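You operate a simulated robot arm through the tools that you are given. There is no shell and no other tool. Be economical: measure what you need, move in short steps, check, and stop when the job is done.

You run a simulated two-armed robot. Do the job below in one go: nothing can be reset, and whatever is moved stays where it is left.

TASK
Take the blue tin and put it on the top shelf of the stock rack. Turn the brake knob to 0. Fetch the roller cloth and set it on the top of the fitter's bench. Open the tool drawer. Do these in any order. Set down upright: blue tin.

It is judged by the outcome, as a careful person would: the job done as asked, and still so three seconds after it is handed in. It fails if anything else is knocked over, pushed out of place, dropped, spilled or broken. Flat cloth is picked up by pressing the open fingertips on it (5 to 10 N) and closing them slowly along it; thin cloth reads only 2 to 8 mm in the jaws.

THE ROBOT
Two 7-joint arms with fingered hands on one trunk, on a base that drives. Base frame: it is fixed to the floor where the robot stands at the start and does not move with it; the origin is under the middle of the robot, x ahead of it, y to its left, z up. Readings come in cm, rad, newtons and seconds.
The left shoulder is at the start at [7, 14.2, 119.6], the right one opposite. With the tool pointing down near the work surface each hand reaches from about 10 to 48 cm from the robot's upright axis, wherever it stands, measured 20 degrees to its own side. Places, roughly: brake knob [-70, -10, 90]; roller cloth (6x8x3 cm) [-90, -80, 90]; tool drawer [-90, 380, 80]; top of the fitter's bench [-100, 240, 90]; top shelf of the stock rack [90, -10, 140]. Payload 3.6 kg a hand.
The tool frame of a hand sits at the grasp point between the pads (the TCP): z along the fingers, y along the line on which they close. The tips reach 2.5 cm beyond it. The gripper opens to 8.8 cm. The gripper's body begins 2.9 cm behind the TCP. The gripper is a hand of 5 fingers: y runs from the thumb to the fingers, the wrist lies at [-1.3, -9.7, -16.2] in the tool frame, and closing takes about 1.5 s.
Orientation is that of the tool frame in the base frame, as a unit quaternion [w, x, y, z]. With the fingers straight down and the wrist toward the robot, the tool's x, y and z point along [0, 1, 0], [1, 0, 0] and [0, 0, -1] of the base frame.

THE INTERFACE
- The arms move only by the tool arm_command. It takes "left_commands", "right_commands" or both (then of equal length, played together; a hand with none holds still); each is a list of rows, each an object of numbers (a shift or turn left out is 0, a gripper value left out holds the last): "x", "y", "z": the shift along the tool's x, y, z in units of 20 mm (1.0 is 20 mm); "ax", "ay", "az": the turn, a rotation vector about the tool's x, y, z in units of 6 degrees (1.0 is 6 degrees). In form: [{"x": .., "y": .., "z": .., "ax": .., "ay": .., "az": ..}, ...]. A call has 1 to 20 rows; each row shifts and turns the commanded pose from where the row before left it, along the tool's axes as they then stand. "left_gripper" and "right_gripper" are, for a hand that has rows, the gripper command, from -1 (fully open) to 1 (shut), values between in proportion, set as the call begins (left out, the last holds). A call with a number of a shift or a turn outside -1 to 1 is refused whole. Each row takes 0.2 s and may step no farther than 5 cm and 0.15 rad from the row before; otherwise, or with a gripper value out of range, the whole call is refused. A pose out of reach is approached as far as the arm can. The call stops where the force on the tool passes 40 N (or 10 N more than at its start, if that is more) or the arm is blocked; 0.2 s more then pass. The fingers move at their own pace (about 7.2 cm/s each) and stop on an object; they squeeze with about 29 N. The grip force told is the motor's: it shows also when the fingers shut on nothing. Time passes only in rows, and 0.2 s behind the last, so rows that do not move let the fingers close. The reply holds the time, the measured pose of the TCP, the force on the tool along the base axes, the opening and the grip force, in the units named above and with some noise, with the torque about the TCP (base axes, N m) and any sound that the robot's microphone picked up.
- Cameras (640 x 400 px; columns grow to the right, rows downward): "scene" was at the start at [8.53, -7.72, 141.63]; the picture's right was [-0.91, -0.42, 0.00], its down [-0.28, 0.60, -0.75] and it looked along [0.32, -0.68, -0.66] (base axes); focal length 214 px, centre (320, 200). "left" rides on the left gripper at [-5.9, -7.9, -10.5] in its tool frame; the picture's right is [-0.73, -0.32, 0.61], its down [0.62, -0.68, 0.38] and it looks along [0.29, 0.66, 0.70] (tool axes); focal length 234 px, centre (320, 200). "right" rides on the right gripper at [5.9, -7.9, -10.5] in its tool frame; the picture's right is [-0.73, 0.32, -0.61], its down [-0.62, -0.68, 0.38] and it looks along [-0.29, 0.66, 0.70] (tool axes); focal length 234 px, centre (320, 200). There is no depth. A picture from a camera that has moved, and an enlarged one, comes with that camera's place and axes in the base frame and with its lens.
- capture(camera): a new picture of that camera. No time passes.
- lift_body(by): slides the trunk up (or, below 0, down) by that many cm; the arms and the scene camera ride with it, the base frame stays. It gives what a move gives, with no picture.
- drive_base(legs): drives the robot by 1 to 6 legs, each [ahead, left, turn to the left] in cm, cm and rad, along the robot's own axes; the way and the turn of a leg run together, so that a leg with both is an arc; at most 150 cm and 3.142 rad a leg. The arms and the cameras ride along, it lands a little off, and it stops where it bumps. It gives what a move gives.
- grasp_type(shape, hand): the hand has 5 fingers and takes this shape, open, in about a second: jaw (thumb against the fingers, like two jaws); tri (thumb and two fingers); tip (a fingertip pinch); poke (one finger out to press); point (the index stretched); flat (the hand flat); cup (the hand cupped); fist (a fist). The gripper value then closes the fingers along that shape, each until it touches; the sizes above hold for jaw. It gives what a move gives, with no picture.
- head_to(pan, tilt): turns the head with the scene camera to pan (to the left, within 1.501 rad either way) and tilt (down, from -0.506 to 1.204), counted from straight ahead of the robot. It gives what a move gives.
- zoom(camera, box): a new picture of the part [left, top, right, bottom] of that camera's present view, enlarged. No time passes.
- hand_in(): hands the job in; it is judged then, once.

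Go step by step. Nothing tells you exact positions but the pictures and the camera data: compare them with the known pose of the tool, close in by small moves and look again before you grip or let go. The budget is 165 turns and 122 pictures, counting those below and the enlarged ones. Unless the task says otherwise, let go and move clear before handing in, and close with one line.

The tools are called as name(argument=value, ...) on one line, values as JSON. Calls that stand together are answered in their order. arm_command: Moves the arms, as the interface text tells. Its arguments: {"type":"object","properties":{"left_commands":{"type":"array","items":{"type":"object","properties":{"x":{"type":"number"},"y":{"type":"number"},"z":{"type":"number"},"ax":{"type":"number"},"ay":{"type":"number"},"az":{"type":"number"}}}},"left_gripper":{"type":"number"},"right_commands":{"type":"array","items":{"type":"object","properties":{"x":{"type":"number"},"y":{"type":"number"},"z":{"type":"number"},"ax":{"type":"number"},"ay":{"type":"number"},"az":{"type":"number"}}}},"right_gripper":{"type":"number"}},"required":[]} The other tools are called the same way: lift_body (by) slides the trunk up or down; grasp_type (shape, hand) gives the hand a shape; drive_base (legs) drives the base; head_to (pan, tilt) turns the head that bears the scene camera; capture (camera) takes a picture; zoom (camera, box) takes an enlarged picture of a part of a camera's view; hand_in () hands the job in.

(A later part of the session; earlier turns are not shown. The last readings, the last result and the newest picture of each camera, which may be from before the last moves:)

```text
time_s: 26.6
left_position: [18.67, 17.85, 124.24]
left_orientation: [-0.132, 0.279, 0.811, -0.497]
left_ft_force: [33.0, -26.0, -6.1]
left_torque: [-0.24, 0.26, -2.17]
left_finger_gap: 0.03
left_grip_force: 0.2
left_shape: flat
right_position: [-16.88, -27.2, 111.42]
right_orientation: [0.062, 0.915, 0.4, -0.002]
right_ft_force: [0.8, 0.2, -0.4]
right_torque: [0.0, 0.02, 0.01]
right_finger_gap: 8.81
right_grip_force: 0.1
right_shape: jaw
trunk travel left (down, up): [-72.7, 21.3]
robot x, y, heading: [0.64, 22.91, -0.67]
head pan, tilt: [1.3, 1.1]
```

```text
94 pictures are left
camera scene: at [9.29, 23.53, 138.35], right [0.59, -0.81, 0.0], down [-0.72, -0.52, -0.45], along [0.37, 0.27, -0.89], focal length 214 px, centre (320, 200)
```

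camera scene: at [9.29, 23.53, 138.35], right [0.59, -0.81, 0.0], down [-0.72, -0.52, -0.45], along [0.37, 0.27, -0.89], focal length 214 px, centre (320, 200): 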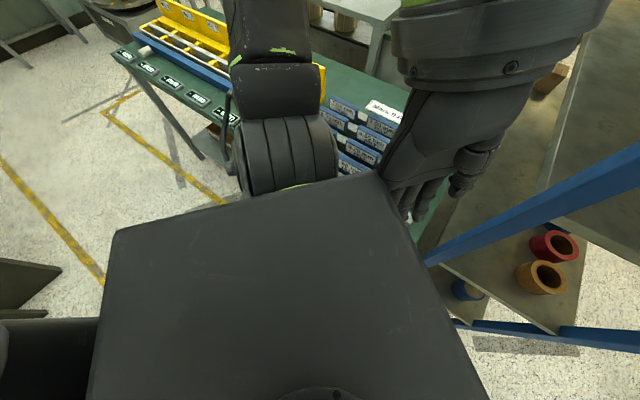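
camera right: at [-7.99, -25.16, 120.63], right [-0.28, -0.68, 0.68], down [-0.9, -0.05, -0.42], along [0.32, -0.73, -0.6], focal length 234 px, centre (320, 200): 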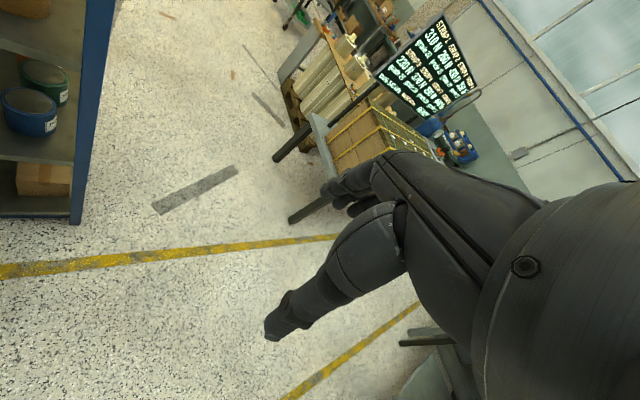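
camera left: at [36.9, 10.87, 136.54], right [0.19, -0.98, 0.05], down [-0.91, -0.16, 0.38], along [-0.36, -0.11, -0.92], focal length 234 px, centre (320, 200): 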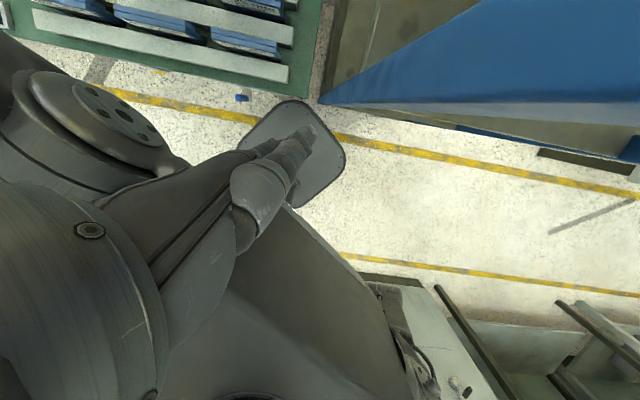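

Next I square the robot up to face the rack again, a bit farther back.

drive_base(legs=[[-8, -2, 0], [0, 0, 0.67]])

arm_command(left_commands=[{"x": -0.9}, {"x": -0.9}, {"x": -0.9}, {"x": -0.9}, {"x": -0.9}, {"x": -0.9}, {"x": -0.5, "z": -0.5}, {"x": -0.5, "z": -0.5}, {"z": -0.8}, {"z": -0.8}, {"z": -0.8}])

arm_command(left_commands=[{"ax": -0.41, "ay": 0.48, "az": 0.75}, {"ax": -0.41, "ay": 0.48, "az": 0.75}, {"ax": -0.41, "ay": 0.48, "az": 0.75}, {"ax": -0.41, "ay": 0.48, "az": 0.75}, {"ax": -0.41, "ay": 0.48, "az": 0.75}, {"ax": -0.41, "ay": 0.48, "az": 0.75}, {"ax": -0.41, "ay": 0.48, "az": 0.75}, {"ax": -0.41, "ay": 0.48, "az": 0.75}, {"ax": -0.41, "ay": 0.48, "az": 0.75}, {"ax": -0.41, "ay": 0.48, "az": 0.75}, {"ax": -0.41, "ay": 0.48, "az": 0.75}, {"ax": -0.41, "ay": 0.48, "az": 0.75}, {"ax": -0.41, "ay": 0.48, "az": 0.75}, {"ax": -0.41, "ay": 0.48, "az": 0.75}, {"ax": -0.41, "ay": 0.48, "az": 0.75}, {"ax": -0.41, "ay": 0.48, "az": 0.75}, {"ax": -0.41, "ay": 0.48, "az": 0.75}, {"ax": -0.41, "ay": 0.48, "az": 0.75}])

head_to(pan=0, tilt=0.6)

capture(camera="scene")

```text
time_s: 29.5
left_position: [10.28, 34.09, 124.34]
left_orientation: [0.042, -0.005, 0.857, -0.513]
left_ft_force: [30.0, 0.6, -5.8]
left_torque: [-0.26, -0.05, -1.56]
left_finger_gap: 0.01
left_grip_force: 0.0
left_shape: flat
right_position: [10.97, -23.52, 111.48]
right_orientation: [0.059, 0.73, 0.68, 0.019]
right_ft_force: [-0.1, -0.5, -0.3]
right_torque: [0.0, -0.01, 0.01]
right_finger_gap: 8.8
right_grip_force: 0.1
right_shape: jaw
trunk travel left (down, up): [-72.7, 21.3]
robot x, y, heading: [-7.57, 26.36, 0.003]
head pan, tilt: [1.3, 1.1]
```

```text
time_s: 31.9
left_position: [22.8, 40.58, 128.7]
left_orientation: [0.042, -0.005, 0.857, -0.514]
left_ft_force: [0.1, -0.3, 0.6]
left_torque: [0.05, 0.04, -0.01]
left_finger_gap: 0.01
left_grip_force: 0.0
left_shape: flat
left hand out of reach, approached as far as the arm can: row 1
right_position: [10.83, -23.38, 111.47]
right_orientation: [0.059, 0.73, 0.681, 0.019]
right_ft_force: [-0.2, -0.2, -0.8]
right_torque: [0.01, 0.02, 0.01]
right_finger_gap: 8.8
right_grip_force: 0.1
right_shape: jaw
trunk travel left (down, up): [-72.7, 21.3]
robot x, y, heading: [-7.69, 26.75, 0.004]
head pan, tilt: [1.3, 1.1]
```

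```text
time_s: 35.7
left_position: [23.75, 38.96, 127.17]
left_orientation: [0.002, 0.707, 0.707, 0.0]
left_ft_force: [-0.5, 0.2, -1.1]
left_torque: [0.01, -0.02, -0.01]
left_finger_gap: 0.0
left_grip_force: 0.2
left_shape: flat
left hand out of reach, approached as far as the arm can: row 2, 3, 4, 5, 7, 9
right_position: [11.05, -23.52, 111.41]
right_orientation: [0.059, 0.73, 0.681, 0.019]
right_ft_force: [0.7, -0.4, 0.0]
right_torque: [0.02, -0.03, 0.01]
right_finger_gap: 8.79
right_grip_force: 0.1
right_shape: jaw
trunk travel left (down, up): [-72.7, 21.3]
robot x, y, heading: [-7.37, 26.7, 0.003]
head pan, tilt: [1.3, 1.1]
```

```text
time_s: 37.1
left_position: [23.85, 38.86, 127.29]
left_orientation: [0.003, 0.706, 0.708, 0.0]
left_ft_force: [-0.4, 0.8, 0.4]
left_torque: [0.03, 0.03, -0.04]
left_finger_gap: 0.03
left_grip_force: 0.1
left_shape: flat
right_position: [10.99, -23.48, 111.54]
right_orientation: [0.058, 0.73, 0.681, 0.019]
right_ft_force: [0.1, -0.1, -0.2]
right_torque: [0.01, 0.03, 0.0]
right_finger_gap: 8.8
right_grip_force: 0.1
right_shape: jaw
trunk travel left (down, up): [-72.7, 21.3]
robot x, y, heading: [-7.32, 26.47, 0.008]
head pan, tilt: [0.0, 0.6]
```

```text
93 pictures are left
camera scene: at [6.61, 26.51, 142.22], right [0.0, -1.0, 0.0], down [-0.57, 0.0, -0.82], along [0.82, 0.0, -0.57], focal length 214 px, centre (320, 200)
```

scene: 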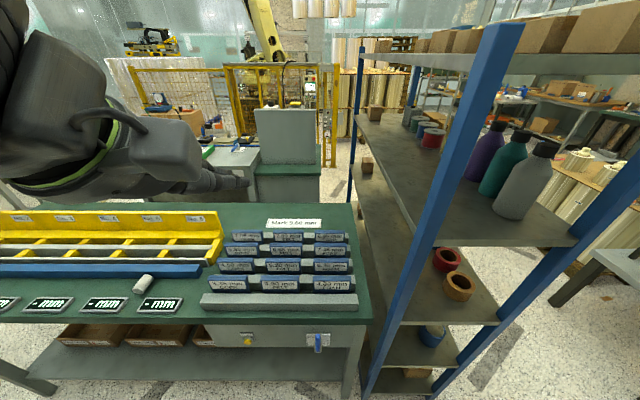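

The robot is free and everything on the rack and table stands as before. I place the blue tin at about (46, −18, 50) on a lower shelf; I drive over in front of it, lower the trunk and look closely.

drive_base(legs=[[-12, -36, 0]])

lift_body(by=-60)

head_to(pan=-0.1, tilt=0.5)

capture(camera="scene")

```text
time_s: 39.5
left_position: [11.79, 3.61, 127.3]
left_orientation: [0.002, 0.703, 0.711, 0.0]
left_ft_force: [-0.4, 0.8, 0.2]
left_torque: [-0.01, 0.01, -0.01]
left_finger_gap: 0.02
left_grip_force: 0.1
left_shape: flat
right_position: [-0.17, -58.98, 111.45]
right_orientation: [0.058, 0.726, 0.685, 0.02]
right_ft_force: [-0.5, 1.1, 0.2]
right_torque: [0.04, 0.0, -0.02]
right_finger_gap: 8.79
right_grip_force: 0.1
right_shape: jaw
trunk travel left (down, up): [-72.7, 21.3]
robot x, y, heading: [-19.19, -9.5, 0.016]
head pan, tilt: [0.0, 0.6]
```

```text
refused: -60 is not a number from -40 to 40
```

```text
time_s: 40.2
left_position: [11.93, 3.44, 127.27]
left_orientation: [0.002, 0.702, 0.712, 0.0]
left_ft_force: [-0.5, 0.5, -0.2]
left_torque: [0.03, -0.02, -0.02]
left_finger_gap: 0.0
left_grip_force: 0.1
left_shape: flat
right_position: [-0.14, -59.12, 111.33]
right_orientation: [0.058, 0.726, 0.685, 0.021]
right_ft_force: [1.0, 0.8, -0.2]
right_torque: [0.03, -0.02, 0.01]
right_finger_gap: 8.82
right_grip_force: 0.1
right_shape: jaw
trunk travel left (down, up): [-72.7, 21.3]
robot x, y, heading: [-19.06, -9.34, 0.017]
head pan, tilt: [-0.099, 0.499]
```

```text
92 pictures are left
camera scene: at [-4.98, -10.1, 143.13], right [-0.08, -1.0, 0.0], down [-0.48, 0.04, -0.88], along [0.87, -0.07, -0.48], focal length 214 px, centre (320, 200)
```

scene: 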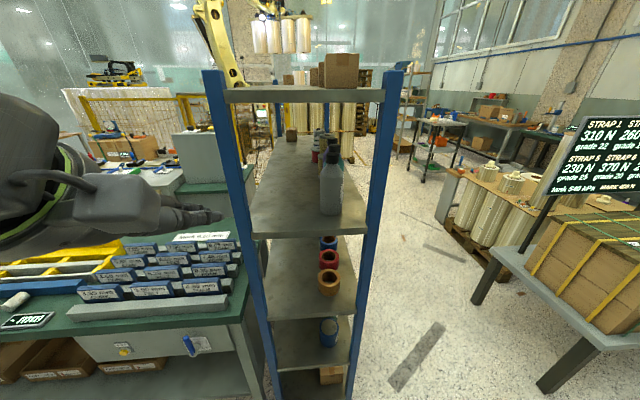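

I lower the trunk in two steps to view the tin's shelf.

lift_body(by=-40)

lift_body(by=-20)

head_to(pan=-0.12, tilt=0.4)

capture(camera="scene")

zoom(camera="scene", box=[220, 120, 420, 245])

```text
time_s: 44.0
left_position: [11.83, 3.45, 87.27]
left_orientation: [0.002, 0.702, 0.712, 0.0]
left_ft_force: [-0.1, 0.7, -0.6]
left_torque: [-0.01, 0.02, -0.03]
left_finger_gap: 0.0
left_grip_force: 0.0
left_shape: flat
right_position: [-0.18, -59.03, 71.45]
right_orientation: [0.058, 0.726, 0.685, 0.019]
right_ft_force: [0.6, -0.9, -0.5]
right_torque: [0.0, 0.02, -0.01]
right_finger_gap: 8.8
right_grip_force: 0.1
right_shape: jaw
trunk travel left (down, up): [-32.7, 61.3]
robot x, y, heading: [-18.92, -9.29, 0.015]
head pan, tilt: [-0.099, 0.499]
```

```text
time_s: 46.2
left_position: [11.83, 3.59, 67.18]
left_orientation: [0.003, 0.702, 0.712, 0.001]
left_ft_force: [0.0, 0.0, -0.3]
left_torque: [0.01, -0.04, 0.01]
left_finger_gap: 0.0
left_grip_force: 0.1
left_shape: flat
right_position: [-0.2, -58.9, 51.39]
right_orientation: [0.058, 0.726, 0.685, 0.019]
right_ft_force: [0.4, -0.1, -0.2]
right_torque: [0.01, 0.0, 0.01]
right_finger_gap: 8.83
right_grip_force: 0.1
right_shape: jaw
trunk travel left (down, up): [-12.7, 81.3]
robot x, y, heading: [-19.16, -9.33, 0.018]
head pan, tilt: [-0.099, 0.499]
```

```text
time_s: 46.9
left_position: [11.89, 3.52, 67.13]
left_orientation: [0.002, 0.703, 0.712, 0.0]
left_ft_force: [-1.0, -0.1, 0.3]
left_torque: [0.01, 0.01, 0.01]
left_finger_gap: 0.0
left_grip_force: 0.1
left_shape: flat
right_position: [-0.17, -59.1, 51.39]
right_orientation: [0.059, 0.726, 0.685, 0.019]
right_ft_force: [0.4, -0.5, -0.2]
right_torque: [-0.01, 0.0, 0.01]
right_finger_gap: 8.81
right_grip_force: 0.0
right_shape: jaw
trunk travel left (down, up): [-12.7, 81.3]
robot x, y, heading: [-19.18, -9.19, 0.02]
head pan, tilt: [-0.12, 0.4]
```

```text
91 pictures are left
camera scene: at [-4.81, -10.26, 84.04], right [-0.1, -0.99, 0.0], down [-0.39, 0.04, -0.92], along [0.92, -0.09, -0.39], focal length 214 px, centre (320, 200)
```

scene: 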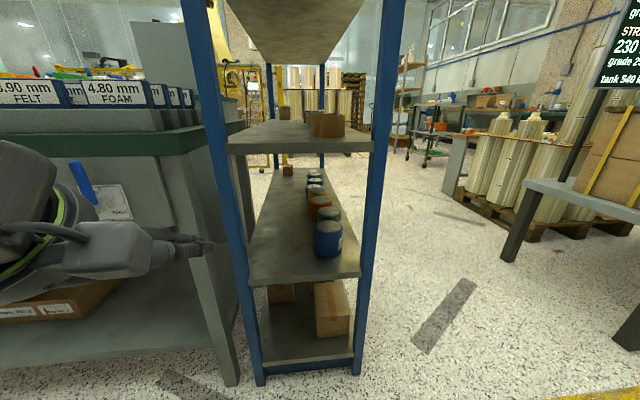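

```text
3.20 times, centred on (320, 182) of scene
camera zoom: at [-4.81, -10.26, 84.04], right [-0.1, -0.99, 0.0], down [-0.39, 0.04, -0.92], along [0.92, -0.09, -0.39], focal length 686 px, centre (320, 256)
```

zoom: 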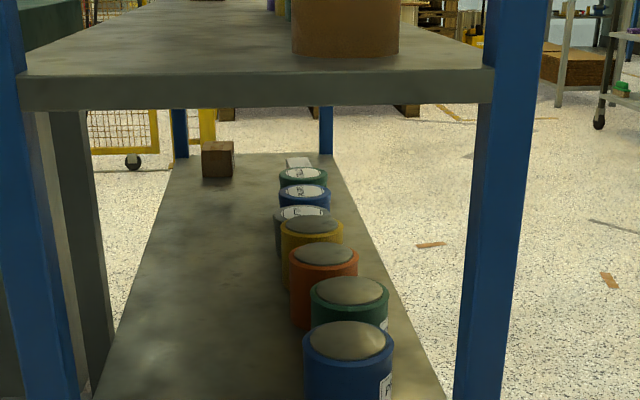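

There are several tins in a row, the front one blue. I zoom in to tell the far ones apart and measure the front one.

zoom(camera="scene", box=[290, 160, 354, 200])

zoom(camera="scene", box=[280, 190, 376, 290])

```text
10.00 times, centred on (322, 180) of scene
camera zoom: at [-4.81, -10.26, 84.04], right [-0.1, -0.99, 0.0], down [-0.39, 0.04, -0.92], along [0.92, -0.09, -0.39], focal length 2145 px, centre (300, 400)
```

zoom: 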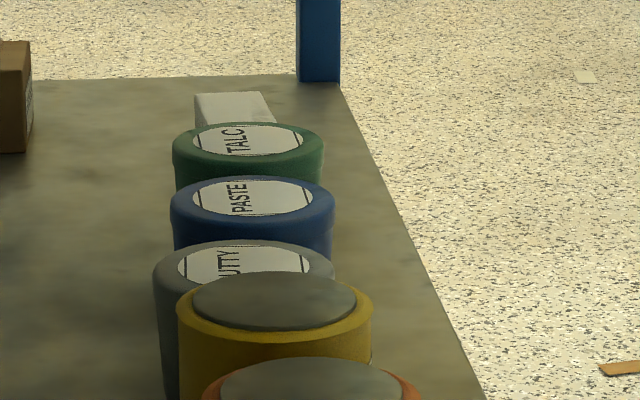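

```text
4.00 times, centred on (328, 240) of scene
camera zoom: at [-4.81, -10.26, 84.04], right [-0.1, -0.99, 0.0], down [-0.39, 0.04, -0.92], along [0.92, -0.09, -0.39], focal length 858 px, centre (288, 40)
```

zoom: 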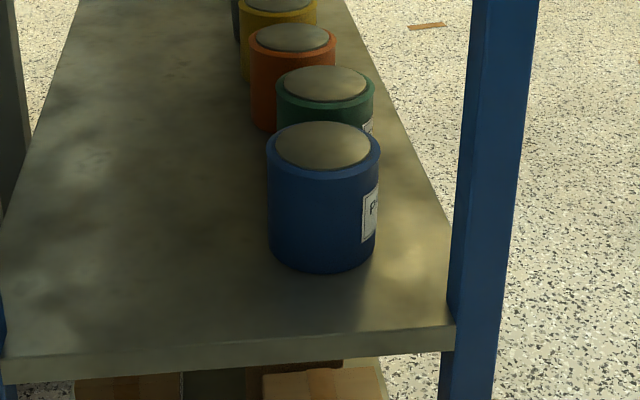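

The front tin is the blue one: about 7.7 cm wide, z 46–54, axis near (46, −17.6). I'll take it with the right hand from the front, fingers pointing ahead; first I bring the hand forward and rotate it.

arm_command(right_commands=[{"y": 1, "x": 0.6}, {"y": 1, "x": 0.6}, {"y": 1, "x": 0.6}, {"y": 1, "x": 0.6}, {"y": 1, "x": 0.6}, {"y": 1, "x": 0.6}, {"y": 1, "x": 0.6}, {"y": 1, "x": 0.6}, {"y": 1, "x": 0.6}, {"y": 0.5, "x": 0.6}])

arm_command(right_commands=[{"ax": -0.577, "ay": 0.577, "az": 0.577}, {"ax": -0.577, "ay": 0.577, "az": 0.577}, {"ax": -0.577, "ay": 0.577, "az": 0.577}, {"ax": -0.577, "ay": 0.577, "az": 0.577}, {"ax": -0.577, "ay": 0.577, "az": 0.577}, {"ax": -0.577, "ay": 0.577, "az": 0.577}, {"ax": -0.577, "ay": 0.577, "az": 0.577}, {"ax": -0.577, "ay": 0.577, "az": 0.577}, {"ax": -0.577, "ay": 0.577, "az": 0.577}, {"ax": -0.577, "ay": 0.577, "az": 0.577}, {"ax": -0.577, "ay": 0.577, "az": 0.577}, {"ax": -0.577, "ay": 0.577, "az": 0.577}, {"ax": -0.577, "ay": 0.577, "az": 0.577}, {"ax": -0.577, "ay": 0.577, "az": 0.577}, {"ax": -0.577, "ay": 0.577, "az": 0.577}, {"ax": -0.577, "ay": 0.577, "az": 0.577}, {"ax": -0.577, "ay": 0.577, "az": 0.577}, {"ax": -0.577, "ay": 0.577, "az": 0.577}, {"ax": -0.577, "ay": 0.577, "az": 0.577}, {"ax": -0.577, "ay": 0.577, "az": 0.577}])

capture(camera="right")

```text
time_s: 49.1
left_position: [11.88, 3.6, 67.18]
left_orientation: [0.003, 0.702, 0.712, 0.0]
left_ft_force: [0.0, -0.7, -0.5]
left_torque: [-0.01, 0.0, 0.01]
left_finger_gap: 0.0
left_grip_force: 0.0
left_shape: flat
right_position: [19.43, -48.12, 52.96]
right_orientation: [0.059, 0.726, 0.685, 0.02]
right_ft_force: [0.1, -0.4, 0.2]
right_torque: [0.03, 0.02, -0.04]
right_finger_gap: 8.81
right_grip_force: 0.0
right_shape: jaw
trunk travel left (down, up): [-12.7, 81.3]
robot x, y, heading: [-18.64, -9.08, 0.015]
head pan, tilt: [-0.12, 0.4]
```

```text
time_s: 53.3
left_position: [11.25, 4.16, 67.67]
left_orientation: [0.01, 0.702, 0.712, 0.0]
left_ft_force: [0.3, -0.1, -0.2]
left_torque: [0.0, 0.0, 0.03]
left_finger_gap: 0.0
left_grip_force: 0.0
left_shape: flat
right_position: [22.02, -52.78, 54.46]
right_orientation: [0.065, 0.671, 0.021, 0.739]
right_ft_force: [0.1, 0.6, 0.0]
right_torque: [0.02, 0.0, -0.02]
right_finger_gap: 8.77
right_grip_force: 0.0
right_shape: jaw
right hand out of reach, approached as far as the arm can: row 6, 7, 8, 9, 10, 11, 12, 13, 14, 16
trunk travel left (down, up): [-12.7, 81.3]
robot x, y, heading: [-18.74, -9.22, 0.02]
head pan, tilt: [-0.12, 0.4]
```

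```text
87 pictures are left
camera right: at [11.68, -43.43, 58.15], right [-0.56, -0.38, -0.74], down [0.48, 0.58, -0.66], along [0.67, -0.73, -0.14], focal length 234 px, centre (320, 200)
```

right: 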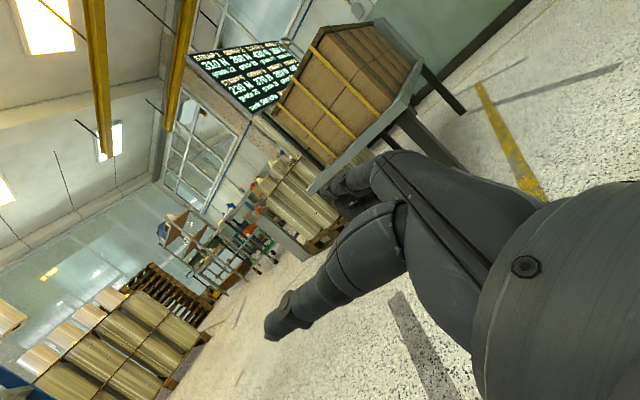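

The hand now points ahead. I level it and move it to a pre-grasp spot in front of the tin.

arm_command(right_commands=[{"ax": 0.3, "ay": -0.46, "az": 0.58}, {"ax": 0.3, "ay": -0.46, "az": 0.58}, {"y": -0.97, "x": -0.11, "z": 0.1}, {"y": -0.97, "x": -0.11, "z": 0.1}, {"y": -0.97, "x": -0.11, "z": 0.1}, {"y": -0.97, "x": -0.11, "z": 0.1}, {"y": -0.97, "x": -0.11, "z": 0.1}, {"y": -0.97, "x": -0.11, "z": 0.1}, {"y": -0.97, "x": -0.11, "z": 0.1}, {"y": -0.97, "x": -0.11, "z": 0.1}, {"y": -0.97, "x": -0.11, "z": 0.1}, {"y": -0.97, "x": -0.11, "z": 0.1}, {"y": -0.97, "x": -0.11, "z": 0.1}, {"y": -0.97, "x": -0.11, "z": 0.1}, {"y": -0.97, "x": -0.11, "z": 0.1}, {"y": -0.97, "x": -0.11, "z": 0.1}, {"y": -0.97, "x": -0.11, "z": 0.1}, {"y": -0.97, "x": -0.11, "z": 0.1}, {"y": -0.97, "x": -0.11, "z": 0.1}])

capture(camera="scene")

capture(camera="right")

```text
time_s: 54.4
left_position: [11.91, 3.48, 67.16]
left_orientation: [0.003, 0.702, 0.712, 0.0]
left_ft_force: [0.6, -0.6, 0.3]
left_torque: [0.02, 0.0, -0.01]
left_finger_gap: 0.0
left_grip_force: 0.1
left_shape: flat
right_position: [24.69, -51.04, 55.2]
right_orientation: [0.047, 0.695, 0.023, 0.717]
right_ft_force: [0.0, 0.6, 0.1]
right_torque: [0.02, -0.01, -0.01]
right_finger_gap: 8.79
right_grip_force: 0.1
right_shape: jaw
right hand out of reach, approached as far as the arm can: row 1, 2, 3, 4, 5
trunk travel left (down, up): [-12.7, 81.3]
robot x, y, heading: [-18.81, -9.73, 0.013]
head pan, tilt: [-0.12, 0.4]
stopped in row 5 (right hand): the arm was blocked; the commanded pose is now the measured one
```

```text
86 pictures are left
camera scene: at [-4.82, -10.26, 83.94], right [-0.1, -0.99, 0.0], down [-0.39, 0.04, -0.92], along [0.92, -0.1, -0.39], focal length 214 px, centre (320, 200)
```

scene: 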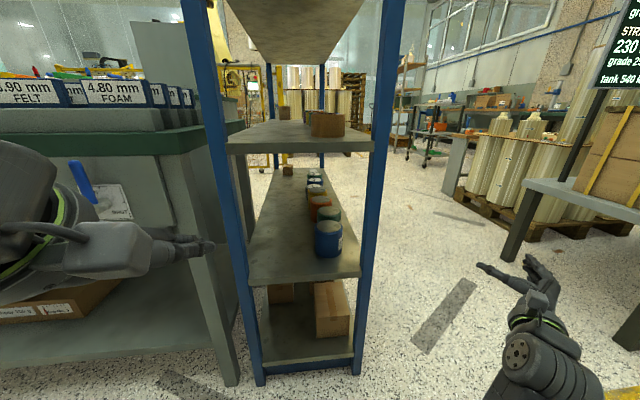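

```text
85 pictures are left
camera right: at [14.39, -42.19, 59.95], right [-0.6, -0.37, -0.71], down [0.43, 0.6, -0.67], along [0.68, -0.71, -0.2], focal length 234 px, centre (320, 200)
```

right: 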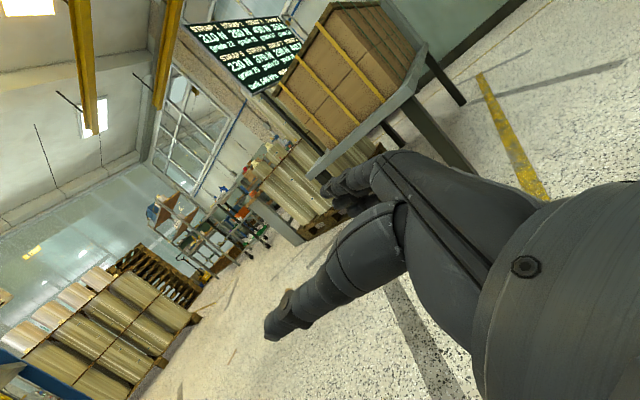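

In this pose the arm is at its limit sideways, so I'll keep the arm pose and let the base do the positioning. First I pull the hand back a little, level it, and tuck the left hand.

arm_command(right_commands=[{"z": -0.8}, {"z": -0.8}, {"z": -0.8, "az": 0.3}, {"z": -0.8, "az": 0.3, "ax": 0.15, "ay": -0.15}, {"az": 0.35, "ax": 0.15, "ay": -0.15}], left_commands=[{"y": -0.8}, {"y": -0.8}, {"y": -0.8}, {"z": -1}, {"z": -1}])

```text
time_s: 55.6
left_position: [8.97, 1.73, 68.68]
left_orientation: [0.01, 0.703, 0.711, -0.001]
left_ft_force: [-0.4, 0.7, -0.3]
left_torque: [-0.01, -0.02, -0.01]
left_finger_gap: 0.0
left_grip_force: 0.1
left_shape: flat
left hand out of reach, approached as far as the arm can: row 2, 3, 4, 5
right_position: [22.44, -53.27, 53.87]
right_orientation: [0.003, 0.705, 0.001, 0.709]
right_ft_force: [-0.3, 0.1, 0.3]
right_torque: [-0.01, 0.02, -0.01]
right_finger_gap: 8.8
right_grip_force: 0.1
right_shape: jaw
right hand out of reach, approached as far as the arm can: row 1, 2, 3, 4
trunk travel left (down, up): [-12.7, 81.3]
robot x, y, heading: [-18.76, -9.47, 0.019]
head pan, tilt: [-0.12, 0.4]
```

The hand is level and straight now. I shift the base so that the hand stands right in front of the tin, and lower the trunk 3.5 cm.

drive_base(legs=[[3, 35, 0]])

lift_body(by=-3.5)

head_to(pan=-0.7, tilt=0.5)

capture(camera="scene")

capture(camera="right")

```text
time_s: 58.0
left_position: [11.46, 37.44, 68.71]
left_orientation: [0.01, 0.704, 0.71, -0.001]
left_ft_force: [0.4, -0.1, 0.3]
left_torque: [-0.01, 0.01, -0.05]
left_finger_gap: 0.02
left_grip_force: 0.2
left_shape: flat
right_position: [24.87, -17.56, 54.25]
right_orientation: [0.006, 0.703, 0.002, 0.711]
right_ft_force: [0.4, 0.0, 0.5]
right_torque: [0.01, -0.01, -0.01]
right_finger_gap: 8.76
right_grip_force: 0.1
right_shape: jaw
trunk travel left (down, up): [-12.7, 81.3]
robot x, y, heading: [-16.17, 26.46, 0.017]
head pan, tilt: [-0.12, 0.4]
```

```text
time_s: 58.9
left_position: [11.08, 37.77, 68.36]
left_orientation: [0.015, 0.704, 0.71, 0.0]
left_ft_force: [-1.4, -0.3, 0.5]
left_torque: [-0.01, 0.01, -0.04]
left_finger_gap: 0.0
left_grip_force: 0.0
left_shape: flat
right_position: [24.6, -17.44, 54.67]
right_orientation: [0.008, 0.7, 0.004, 0.714]
right_ft_force: [-0.2, -0.1, 0.4]
right_torque: [0.01, -0.04, 0.01]
right_finger_gap: 8.81
right_grip_force: 0.2
right_shape: jaw
trunk travel left (down, up): [-11.7, 82.3]
robot x, y, heading: [-16.62, 26.35, 0.015]
head pan, tilt: [-0.12, 0.4]
stopped: the arm was blocked; the commanded pose is now the measured one
```

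```text
time_s: 59.9
left_position: [10.99, 37.85, 68.41]
left_orientation: [0.016, 0.703, 0.711, -0.001]
left_ft_force: [0.3, 0.2, 0.0]
left_torque: [0.05, -0.01, 0.01]
left_finger_gap: 0.0
left_grip_force: 0.1
left_shape: flat
right_position: [24.64, -17.21, 54.98]
right_orientation: [0.01, 0.698, 0.008, 0.716]
right_ft_force: [0.0, -0.3, 0.4]
right_torque: [0.02, -0.03, -0.03]
right_finger_gap: 8.8
right_grip_force: 0.0
right_shape: jaw
trunk travel left (down, up): [-11.7, 82.3]
robot x, y, heading: [-16.63, 26.13, 0.014]
head pan, tilt: [-0.7, 0.499]
```

```text
84 pictures are left
camera scene: at [-5.7, 22.22, 83.16], right [-0.63, -0.77, 0.01], down [-0.36, 0.28, -0.89], along [0.69, -0.56, -0.46], focal length 214 px, centre (320, 200)
```

scene: 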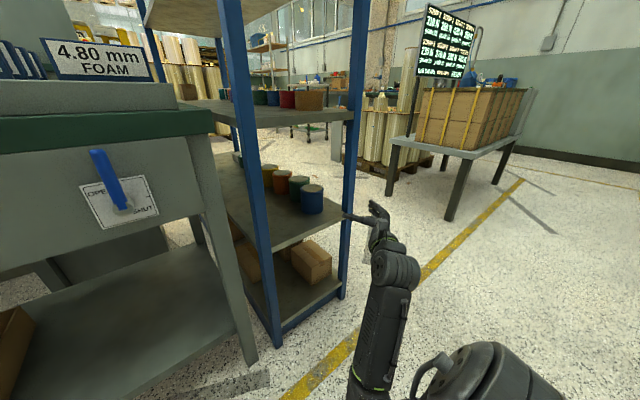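

```text
83 pictures are left
camera right: at [14.06, -9.08, 60.3], right [-0.59, -0.34, -0.73], down [0.4, 0.66, -0.63], along [0.7, -0.67, -0.26], focal length 234 px, centre (320, 200)
```

right: 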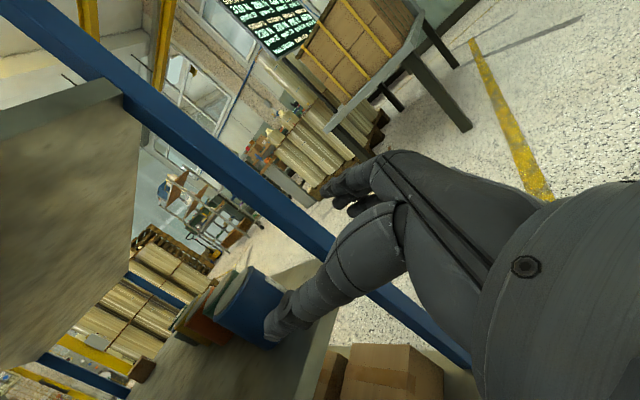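

Lowering the trunk was blocked (probably an elbow), so I undo that centimetre and lower just the right hand instead.

lift_body(by=2)

arm_command(right_commands=[{"x": -0.5}, {"x": -0.5}, {"x": -0.5}, {"x": -0.5}])

```text
time_s: 60.6
left_position: [11.97, 36.75, 69.18]
left_orientation: [0.003, 0.703, 0.711, 0.0]
left_ft_force: [-0.9, 0.8, 0.5]
left_torque: [0.01, 0.0, 0.01]
left_finger_gap: 0.0
left_grip_force: 0.0
left_shape: flat
right_position: [25.32, -18.24, 54.6]
right_orientation: [0.007, 0.702, 0.001, 0.713]
right_ft_force: [0.5, -0.3, -0.2]
right_torque: [0.01, 0.01, -0.03]
right_finger_gap: 8.79
right_grip_force: 0.1
right_shape: jaw
trunk travel left (down, up): [-13.7, 80.3]
robot x, y, heading: [-16.44, 26.45, 0.014]
head pan, tilt: [-0.7, 0.499]
```

```text
time_s: 61.6
left_position: [12.02, 36.62, 69.42]
left_orientation: [0.003, 0.704, 0.711, -0.001]
left_ft_force: [-0.7, 0.5, -0.4]
left_torque: [0.01, 0.02, 0.01]
left_finger_gap: 0.0
left_grip_force: 0.1
left_shape: flat
right_position: [25.28, -18.31, 50.6]
right_orientation: [0.005, 0.704, 0.0, 0.711]
right_ft_force: [0.8, -0.2, -0.1]
right_torque: [-0.04, -0.01, 0.03]
right_finger_gap: 8.79
right_grip_force: 0.1
right_shape: jaw
trunk travel left (down, up): [-13.7, 80.3]
robot x, y, heading: [-16.8, 26.36, 0.012]
head pan, tilt: [-0.7, 0.499]
```

I zoom in on the tin and the hand to refine their relative place.

zoom(camera="scene", box=[270, 160, 430, 260])

capture(camera="right")

```text
4.00 times, centred on (350, 210) of scene
camera zoom: at [-4.49, 20.73, 84.13], right [-0.63, -0.77, 0.0], down [-0.37, 0.3, -0.88], along [0.68, -0.56, -0.48], focal length 858 px, centre (200, 160)
```

zoom: 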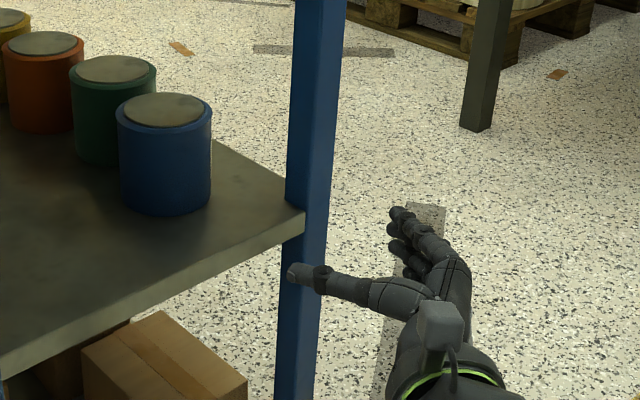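

```text
81 pictures are left
camera right: at [14.82, -10.16, 56.28], right [-0.6, -0.32, -0.73], down [0.39, 0.67, -0.62], along [0.69, -0.66, -0.28], focal length 234 px, centre (320, 200)
```

right: 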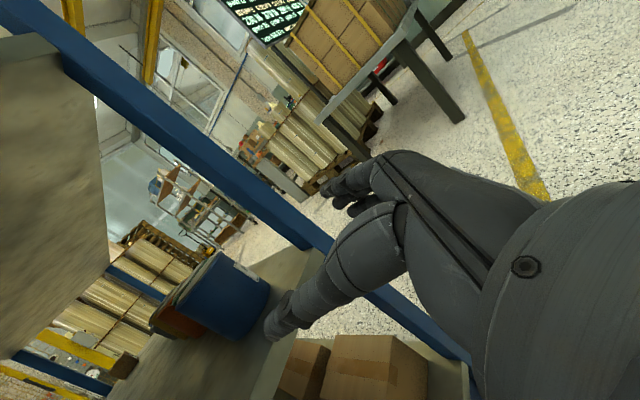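

The tin's axis is at (46.8, −17.7), z 45.4–54, 7.8 cm wide. I drive ahead until the fingertips are just short of it and check again.

drive_base(legs=[[12.5, 0.4, 0]])

head_to(pan=-0.9, tilt=0.6)

zoom(camera="scene", box=[240, 140, 400, 240])

capture(camera="right")

```text
time_s: 62.9
left_position: [24.57, 37.42, 69.42]
left_orientation: [0.004, 0.703, 0.712, -0.001]
left_ft_force: [-0.5, 0.8, -0.1]
left_torque: [0.01, -0.02, 0.0]
left_finger_gap: 0.0
left_grip_force: 0.1
left_shape: flat
right_position: [37.97, -17.61, 50.68]
right_orientation: [0.003, 0.704, 0.002, 0.711]
right_ft_force: [-0.6, 0.4, -0.2]
right_torque: [-0.02, -0.01, -0.01]
right_finger_gap: 8.81
right_grip_force: 0.1
right_shape: jaw
trunk travel left (down, up): [-13.7, 80.3]
robot x, y, heading: [-3.96, 27.47, 0.016]
head pan, tilt: [-0.7, 0.499]
```

```text
time_s: 63.6
left_position: [24.55, 37.33, 69.37]
left_orientation: [0.004, 0.703, 0.711, -0.001]
left_ft_force: [-0.7, -0.2, 0.1]
left_torque: [-0.02, 0.01, 0.01]
left_finger_gap: 0.02
left_grip_force: 0.1
left_shape: flat
right_position: [38.09, -17.57, 50.67]
right_orientation: [0.003, 0.704, 0.001, 0.711]
right_ft_force: [0.7, 0.1, 0.3]
right_torque: [-0.02, 0.01, 0.01]
right_finger_gap: 8.8
right_grip_force: 0.1
right_shape: jaw
trunk travel left (down, up): [-13.7, 80.3]
robot x, y, heading: [-4.2, 27.11, 0.019]
head pan, tilt: [-0.901, 0.6]
```

```text
4.00 times, centred on (320, 190) of scene
camera zoom: at [6.74, 20.28, 83.22], right [-0.77, -0.64, 0.0], down [-0.36, 0.44, -0.83], along [0.52, -0.64, -0.56], focal length 858 px, centre (320, 240)
```

zoom: 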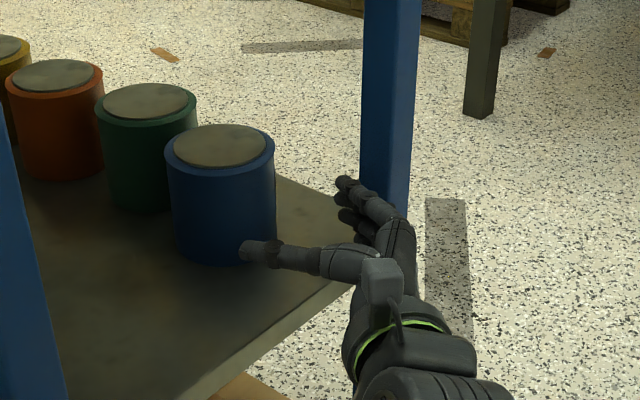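

```text
79 pictures are left
camera right: at [27.58, -9.47, 56.3], right [-0.6, -0.33, -0.73], down [0.39, 0.68, -0.62], along [0.7, -0.66, -0.28], focal length 234 px, centre (320, 200)
```

right: 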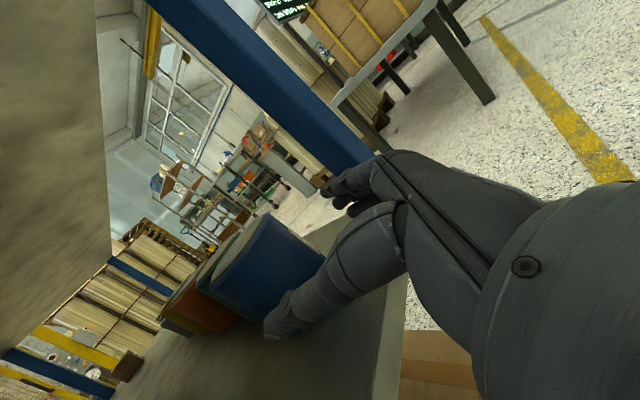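

The hand is aligned. I advance in two short drives with a check between.

drive_base(legs=[[4.2, -0.4, 0]])

zoom(camera="scene", box=[240, 140, 400, 240])

```text
time_s: 64.5
left_position: [28.81, 37.11, 69.52]
left_orientation: [0.003, 0.702, 0.712, -0.002]
left_ft_force: [-3.9, 0.3, 0.3]
left_torque: [-0.01, 0.04, 0.05]
left_finger_gap: 0.03
left_grip_force: 0.0
left_shape: flat
right_position: [42.32, -17.86, 50.56]
right_orientation: [0.004, 0.703, 0.001, 0.711]
right_ft_force: [-1.4, 0.5, -0.4]
right_torque: [-0.03, 0.02, -0.01]
right_finger_gap: 8.82
right_grip_force: 0.0
right_shape: jaw
trunk travel left (down, up): [-13.7, 80.3]
robot x, y, heading: [0.53, 26.83, 0.021]
head pan, tilt: [-0.901, 0.6]
```

```text
4.00 times, centred on (320, 190) of scene
camera zoom: at [10.97, 19.96, 83.22], right [-0.77, -0.64, 0.0], down [-0.36, 0.44, -0.83], along [0.52, -0.64, -0.56], focal length 858 px, centre (320, 240)
```

zoom: 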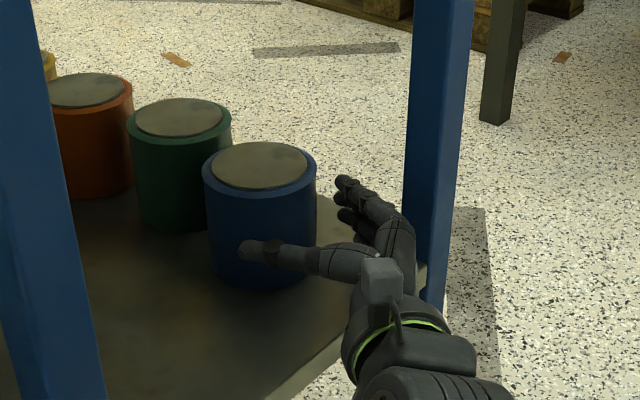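

The thumb passes the tin's left side cleanly. I check the left hand's clearance to the table before the last bit.

capture(camera="left")

```text
77 pictures are left
camera left: at [20.91, 31.13, 79.87], right [-0.31, -0.73, -0.6], down [-0.69, 0.61, -0.39], along [0.66, 0.3, -0.69], focal length 234 px, centre (320, 200)
```

left: 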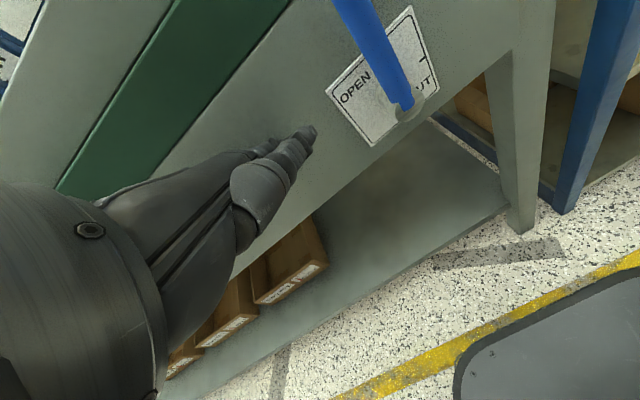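

The left fingertips nearly touch the table's front, so the last 4 cm are done by the right arm alone.

arm_command(right_commands=[{"z": 0.35}, {"z": 0.35}, {"z": 0.35}, {"z": 0.35}, {"z": 0.35}, {"z": 0.35}])

zoom(camera="scene", box=[240, 140, 400, 240])

```text
time_s: 65.9
left_position: [28.82, 37.11, 69.4]
left_orientation: [0.003, 0.703, 0.711, -0.001]
left_ft_force: [-4.7, -0.1, -0.6]
left_torque: [-0.04, 0.08, 0.05]
left_finger_gap: 0.0
left_grip_force: 0.0
left_shape: flat
right_position: [46.33, -18.29, 50.81]
right_orientation: [0.013, 0.707, 0.007, 0.708]
right_ft_force: [-1.8, 1.2, -0.2]
right_torque: [-0.03, 0.0, 0.04]
right_finger_gap: 8.79
right_grip_force: 0.1
right_shape: jaw
trunk travel left (down, up): [-13.7, 80.3]
robot x, y, heading: [0.26, 26.66, 0.015]
head pan, tilt: [-0.901, 0.6]
```

```text
4.00 times, centred on (320, 190) of scene
camera zoom: at [10.97, 19.96, 83.23], right [-0.77, -0.64, 0.0], down [-0.36, 0.44, -0.83], along [0.52, -0.64, -0.56], focal length 858 px, centre (320, 240)
```

zoom: 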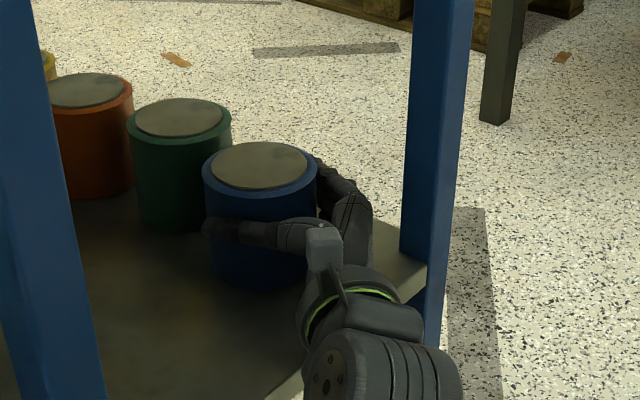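

The tin stands between thumb and fingers, untouched so far. I close the gripper.

arm_command(right_commands=[{"x": 0}, {"x": 0}, {"x": 0}, {"x": 0}, {"x": 0}, {"x": 0}, {"x": 0}, {"x": 0}], right_gripper=1)

zoom(camera="scene", box=[240, 140, 400, 240])

```text
time_s: 67.7
left_position: [28.87, 37.06, 69.41]
left_orientation: [0.002, 0.702, 0.713, 0.0]
left_ft_force: [-5.5, 1.0, 1.0]
left_torque: [0.0, -0.06, 0.06]
left_finger_gap: 0.01
left_grip_force: 0.1
left_shape: flat
right_position: [46.17, -18.25, 51.02]
right_orientation: [0.013, 0.703, 0.006, 0.711]
right_ft_force: [-0.3, -0.2, -5.6]
right_torque: [-0.02, 0.09, 0.02]
right_finger_gap: 7.39
right_grip_force: 29.3
right_shape: jaw
trunk travel left (down, up): [-13.7, 80.3]
robot x, y, heading: [0.38, 26.58, 0.016]
head pan, tilt: [-0.901, 0.6]
```

```text
4.00 times, centred on (320, 190) of scene
camera zoom: at [10.99, 19.92, 83.22], right [-0.77, -0.64, 0.0], down [-0.36, 0.44, -0.82], along [0.52, -0.64, -0.57], focal length 858 px, centre (320, 240)
```

zoom: 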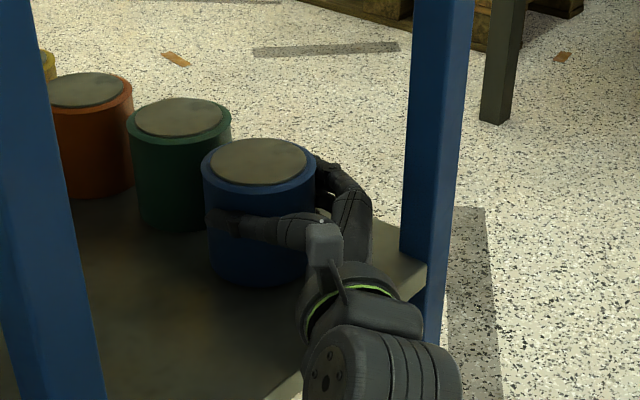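

The tin is held (29 N). I lift it 3 cm with the arm, then back the base straight out.

arm_command(right_commands=[{"x": 0.4}, {"x": 0.4}, {"x": 0.4}, {"x": 0.4}, {"x": 0.2}])

zoom(camera="scene", box=[240, 100, 400, 240])

```text
time_s: 68.9
left_position: [28.79, 37.04, 69.39]
left_orientation: [0.002, 0.702, 0.712, 0.0]
left_ft_force: [-5.4, -0.3, 0.9]
left_torque: [0.05, -0.06, 0.04]
left_finger_gap: 0.01
left_grip_force: 0.1
left_shape: flat
right_position: [46.57, -17.87, 54.15]
right_orientation: [0.002, 0.703, 0.0, 0.711]
right_ft_force: [0.1, 0.2, -5.3]
right_torque: [-0.02, 0.1, 0.0]
right_finger_gap: 7.39
right_grip_force: 28.3
right_shape: jaw
trunk travel left (down, up): [-13.7, 80.3]
robot x, y, heading: [0.23, 26.88, 0.016]
head pan, tilt: [-0.901, 0.6]
```

```text
2.86 times, centred on (320, 170) of scene
camera zoom: at [10.99, 19.92, 83.22], right [-0.77, -0.64, 0.0], down [-0.36, 0.44, -0.82], along [0.52, -0.64, -0.57], focal length 613 px, centre (320, 286)
```

zoom: 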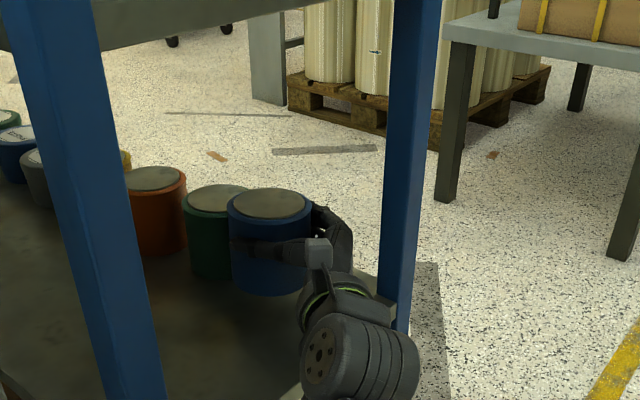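

The tin is up and free. I back out of the rack and raise the trunk.

drive_base(legs=[[-24, 0, 0]])

lift_body(by=40)

lift_body(by=40)

head_to(pan=-0.75, tilt=0.3)

capture(camera="scene")

```text
time_s: 70.6
left_position: [5.57, 36.59, 69.31]
left_orientation: [0.002, 0.704, 0.71, -0.001]
left_ft_force: [-0.2, 0.4, 0.7]
left_torque: [0.02, 0.01, 0.04]
left_finger_gap: 0.01
left_grip_force: 0.1
left_shape: flat
right_position: [22.96, -18.33, 54.06]
right_orientation: [0.005, 0.703, 0.0, 0.711]
right_ft_force: [0.3, -0.4, -4.3]
right_torque: [-0.01, 0.1, 0.02]
right_finger_gap: 7.4
right_grip_force: 28.8
right_shape: jaw
trunk travel left (down, up): [-13.7, 80.3]
robot x, y, heading: [-22.93, 26.47, 0.012]
head pan, tilt: [-0.901, 0.6]
```

```text
time_s: 74.5
left_position: [5.54, 36.48, 109.49]
left_orientation: [0.002, 0.704, 0.71, -0.001]
left_ft_force: [-0.5, -0.1, 0.7]
left_torque: [0.01, 0.01, 0.04]
left_finger_gap: 0.02
left_grip_force: 0.0
left_shape: flat
right_position: [22.99, -18.38, 94.09]
right_orientation: [0.005, 0.704, 0.0, 0.711]
right_ft_force: [-0.2, 0.2, -5.4]
right_torque: [-0.02, 0.09, 0.01]
right_finger_gap: 7.41
right_grip_force: 29.2
right_shape: jaw
trunk travel left (down, up): [-53.7, 40.3]
robot x, y, heading: [-22.84, 26.46, 0.015]
head pan, tilt: [-0.901, 0.6]
```

```text
time_s: 78.3
left_position: [5.61, 36.46, 149.28]
left_orientation: [0.002, 0.704, 0.71, 0.0]
left_ft_force: [-1.4, 0.8, -0.5]
left_torque: [-0.04, 0.01, -0.01]
left_finger_gap: 0.0
left_grip_force: 0.0
left_shape: flat
right_position: [23.13, -18.53, 133.95]
right_orientation: [0.005, 0.703, 0.001, 0.711]
right_ft_force: [0.3, 0.0, -5.1]
right_torque: [0.0, 0.09, 0.01]
right_finger_gap: 7.39
right_grip_force: 28.9
right_shape: jaw
trunk travel left (down, up): [-93.7, 0.3]
robot x, y, heading: [-23.14, 26.6, 0.009]
head pan, tilt: [-0.901, 0.6]
```

```text
time_s: 79.1
left_position: [5.52, 36.58, 149.38]
left_orientation: [0.002, 0.704, 0.71, -0.001]
left_ft_force: [-0.1, 0.1, -0.2]
left_torque: [0.01, 0.0, 0.02]
left_finger_gap: 0.02
left_grip_force: 0.1
left_shape: flat
right_position: [22.95, -18.44, 134.05]
right_orientation: [0.004, 0.703, 0.0, 0.711]
right_ft_force: [0.4, 0.0, -4.1]
right_torque: [-0.03, 0.06, -0.02]
right_finger_gap: 7.39
right_grip_force: 28.9
right_shape: jaw
trunk travel left (down, up): [-93.7, 0.3]
robot x, y, heading: [-23.25, 26.67, 0.014]
head pan, tilt: [-0.75, 0.3]
```

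```text
73 pictures are left
camera scene: at [-10.98, 20.04, 165.95], right [-0.67, -0.74, 0.0], down [-0.22, 0.2, -0.95], along [0.71, -0.64, -0.3], focal length 214 px, centre (320, 200)
```

scene: 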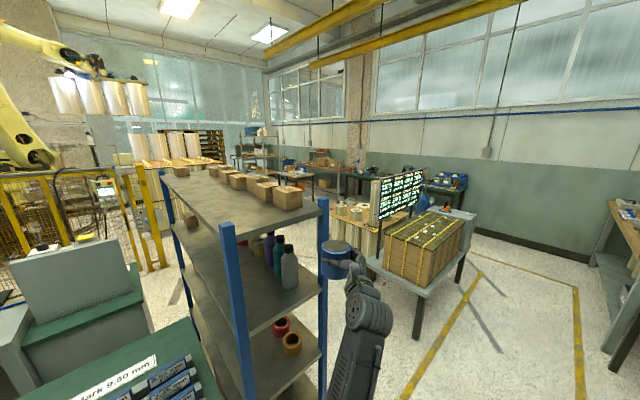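

The top shelf's surface is near z 139.5, with the front left part free (boxes begin beyond x≈50, y<−17). I raise the hand with the arm to carry the tin above the shelf.

arm_command(right_commands=[{"x": 0.8}, {"x": 0.8}, {"x": 0.8}, {"x": 0.8}, {"x": 0.8}, {"x": 0.8}, {"x": 0.8}, {"x": 0.8}, {"x": 0.8}, {"x": 0.8}, {"x": 0.8}])

capture(camera="scene")

```text
time_s: 81.5
left_position: [5.54, 36.72, 149.35]
left_orientation: [0.003, 0.704, 0.71, -0.001]
left_ft_force: [0.1, 0.6, 0.3]
left_torque: [-0.01, 0.01, 0.02]
left_finger_gap: 0.01
left_grip_force: 0.0
left_shape: flat
right_position: [22.96, -18.29, 151.6]
right_orientation: [0.005, 0.704, 0.0, 0.71]
right_ft_force: [0.9, 0.3, -4.6]
right_torque: [-0.03, 0.05, 0.0]
right_finger_gap: 7.42
right_grip_force: 29.0
right_shape: jaw
trunk travel left (down, up): [-93.7, 0.3]
robot x, y, heading: [-22.94, 26.31, 0.016]
head pan, tilt: [-0.75, 0.3]
```

```text
72 pictures are left
camera scene: at [-10.98, 20.17, 165.96], right [-0.67, -0.74, 0.0], down [-0.22, 0.2, -0.96], along [0.71, -0.64, -0.3], focal length 214 px, centre (320, 200)
```

scene: 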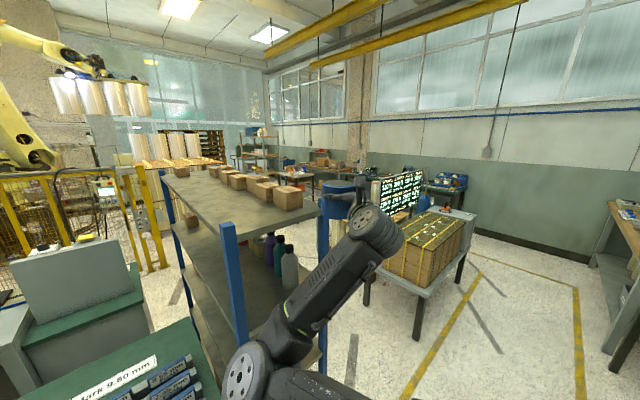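

Now I drive left 8 cm and ahead 12 cm, then check before going over the shelf.

drive_base(legs=[[0, 8.2, 0], [11, 0, 0]])

capture(camera="scene")

zoom(camera="scene", box=[190, 140, 390, 265])

```text
time_s: 83.4
left_position: [16.36, 45.06, 149.44]
left_orientation: [0.003, 0.704, 0.71, 0.001]
left_ft_force: [0.0, -0.3, -0.3]
left_torque: [0.0, -0.02, -0.01]
left_finger_gap: 0.0
left_grip_force: 0.1
left_shape: flat
right_position: [33.61, -9.97, 151.8]
right_orientation: [0.005, 0.702, -0.002, 0.713]
right_ft_force: [-0.5, 1.3, -5.3]
right_torque: [-0.01, 0.17, -0.03]
right_finger_gap: 7.4
right_grip_force: 28.8
right_shape: jaw
trunk travel left (down, up): [-93.7, 0.3]
robot x, y, heading: [-11.69, 34.72, 0.017]
head pan, tilt: [-0.75, 0.3]
```

```text
71 pictures are left
camera scene: at [-0.42, 28.5, 166.02], right [-0.67, -0.74, 0.0], down [-0.22, 0.2, -0.96], along [0.71, -0.64, -0.29], focal length 214 px, centre (320, 200)
```

scene: 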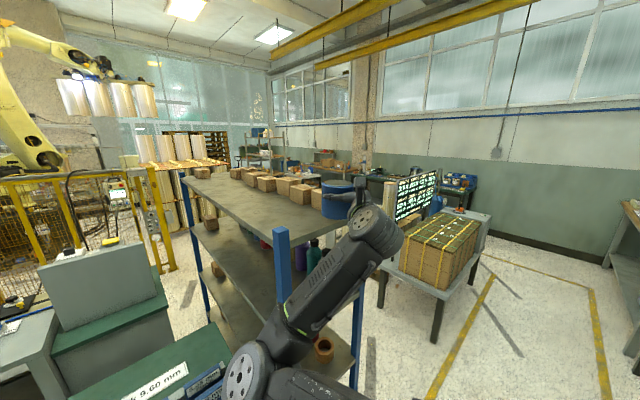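

```text
3.20 times, centred on (290, 202) of scene
camera zoom: at [-0.42, 28.5, 166.02], right [-0.67, -0.74, 0.0], down [-0.22, 0.2, -0.96], along [0.71, -0.64, -0.29], focal length 686 px, centre (416, 192)
```

zoom: 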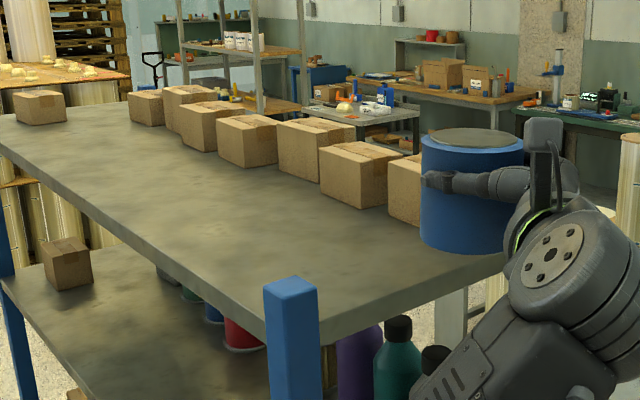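

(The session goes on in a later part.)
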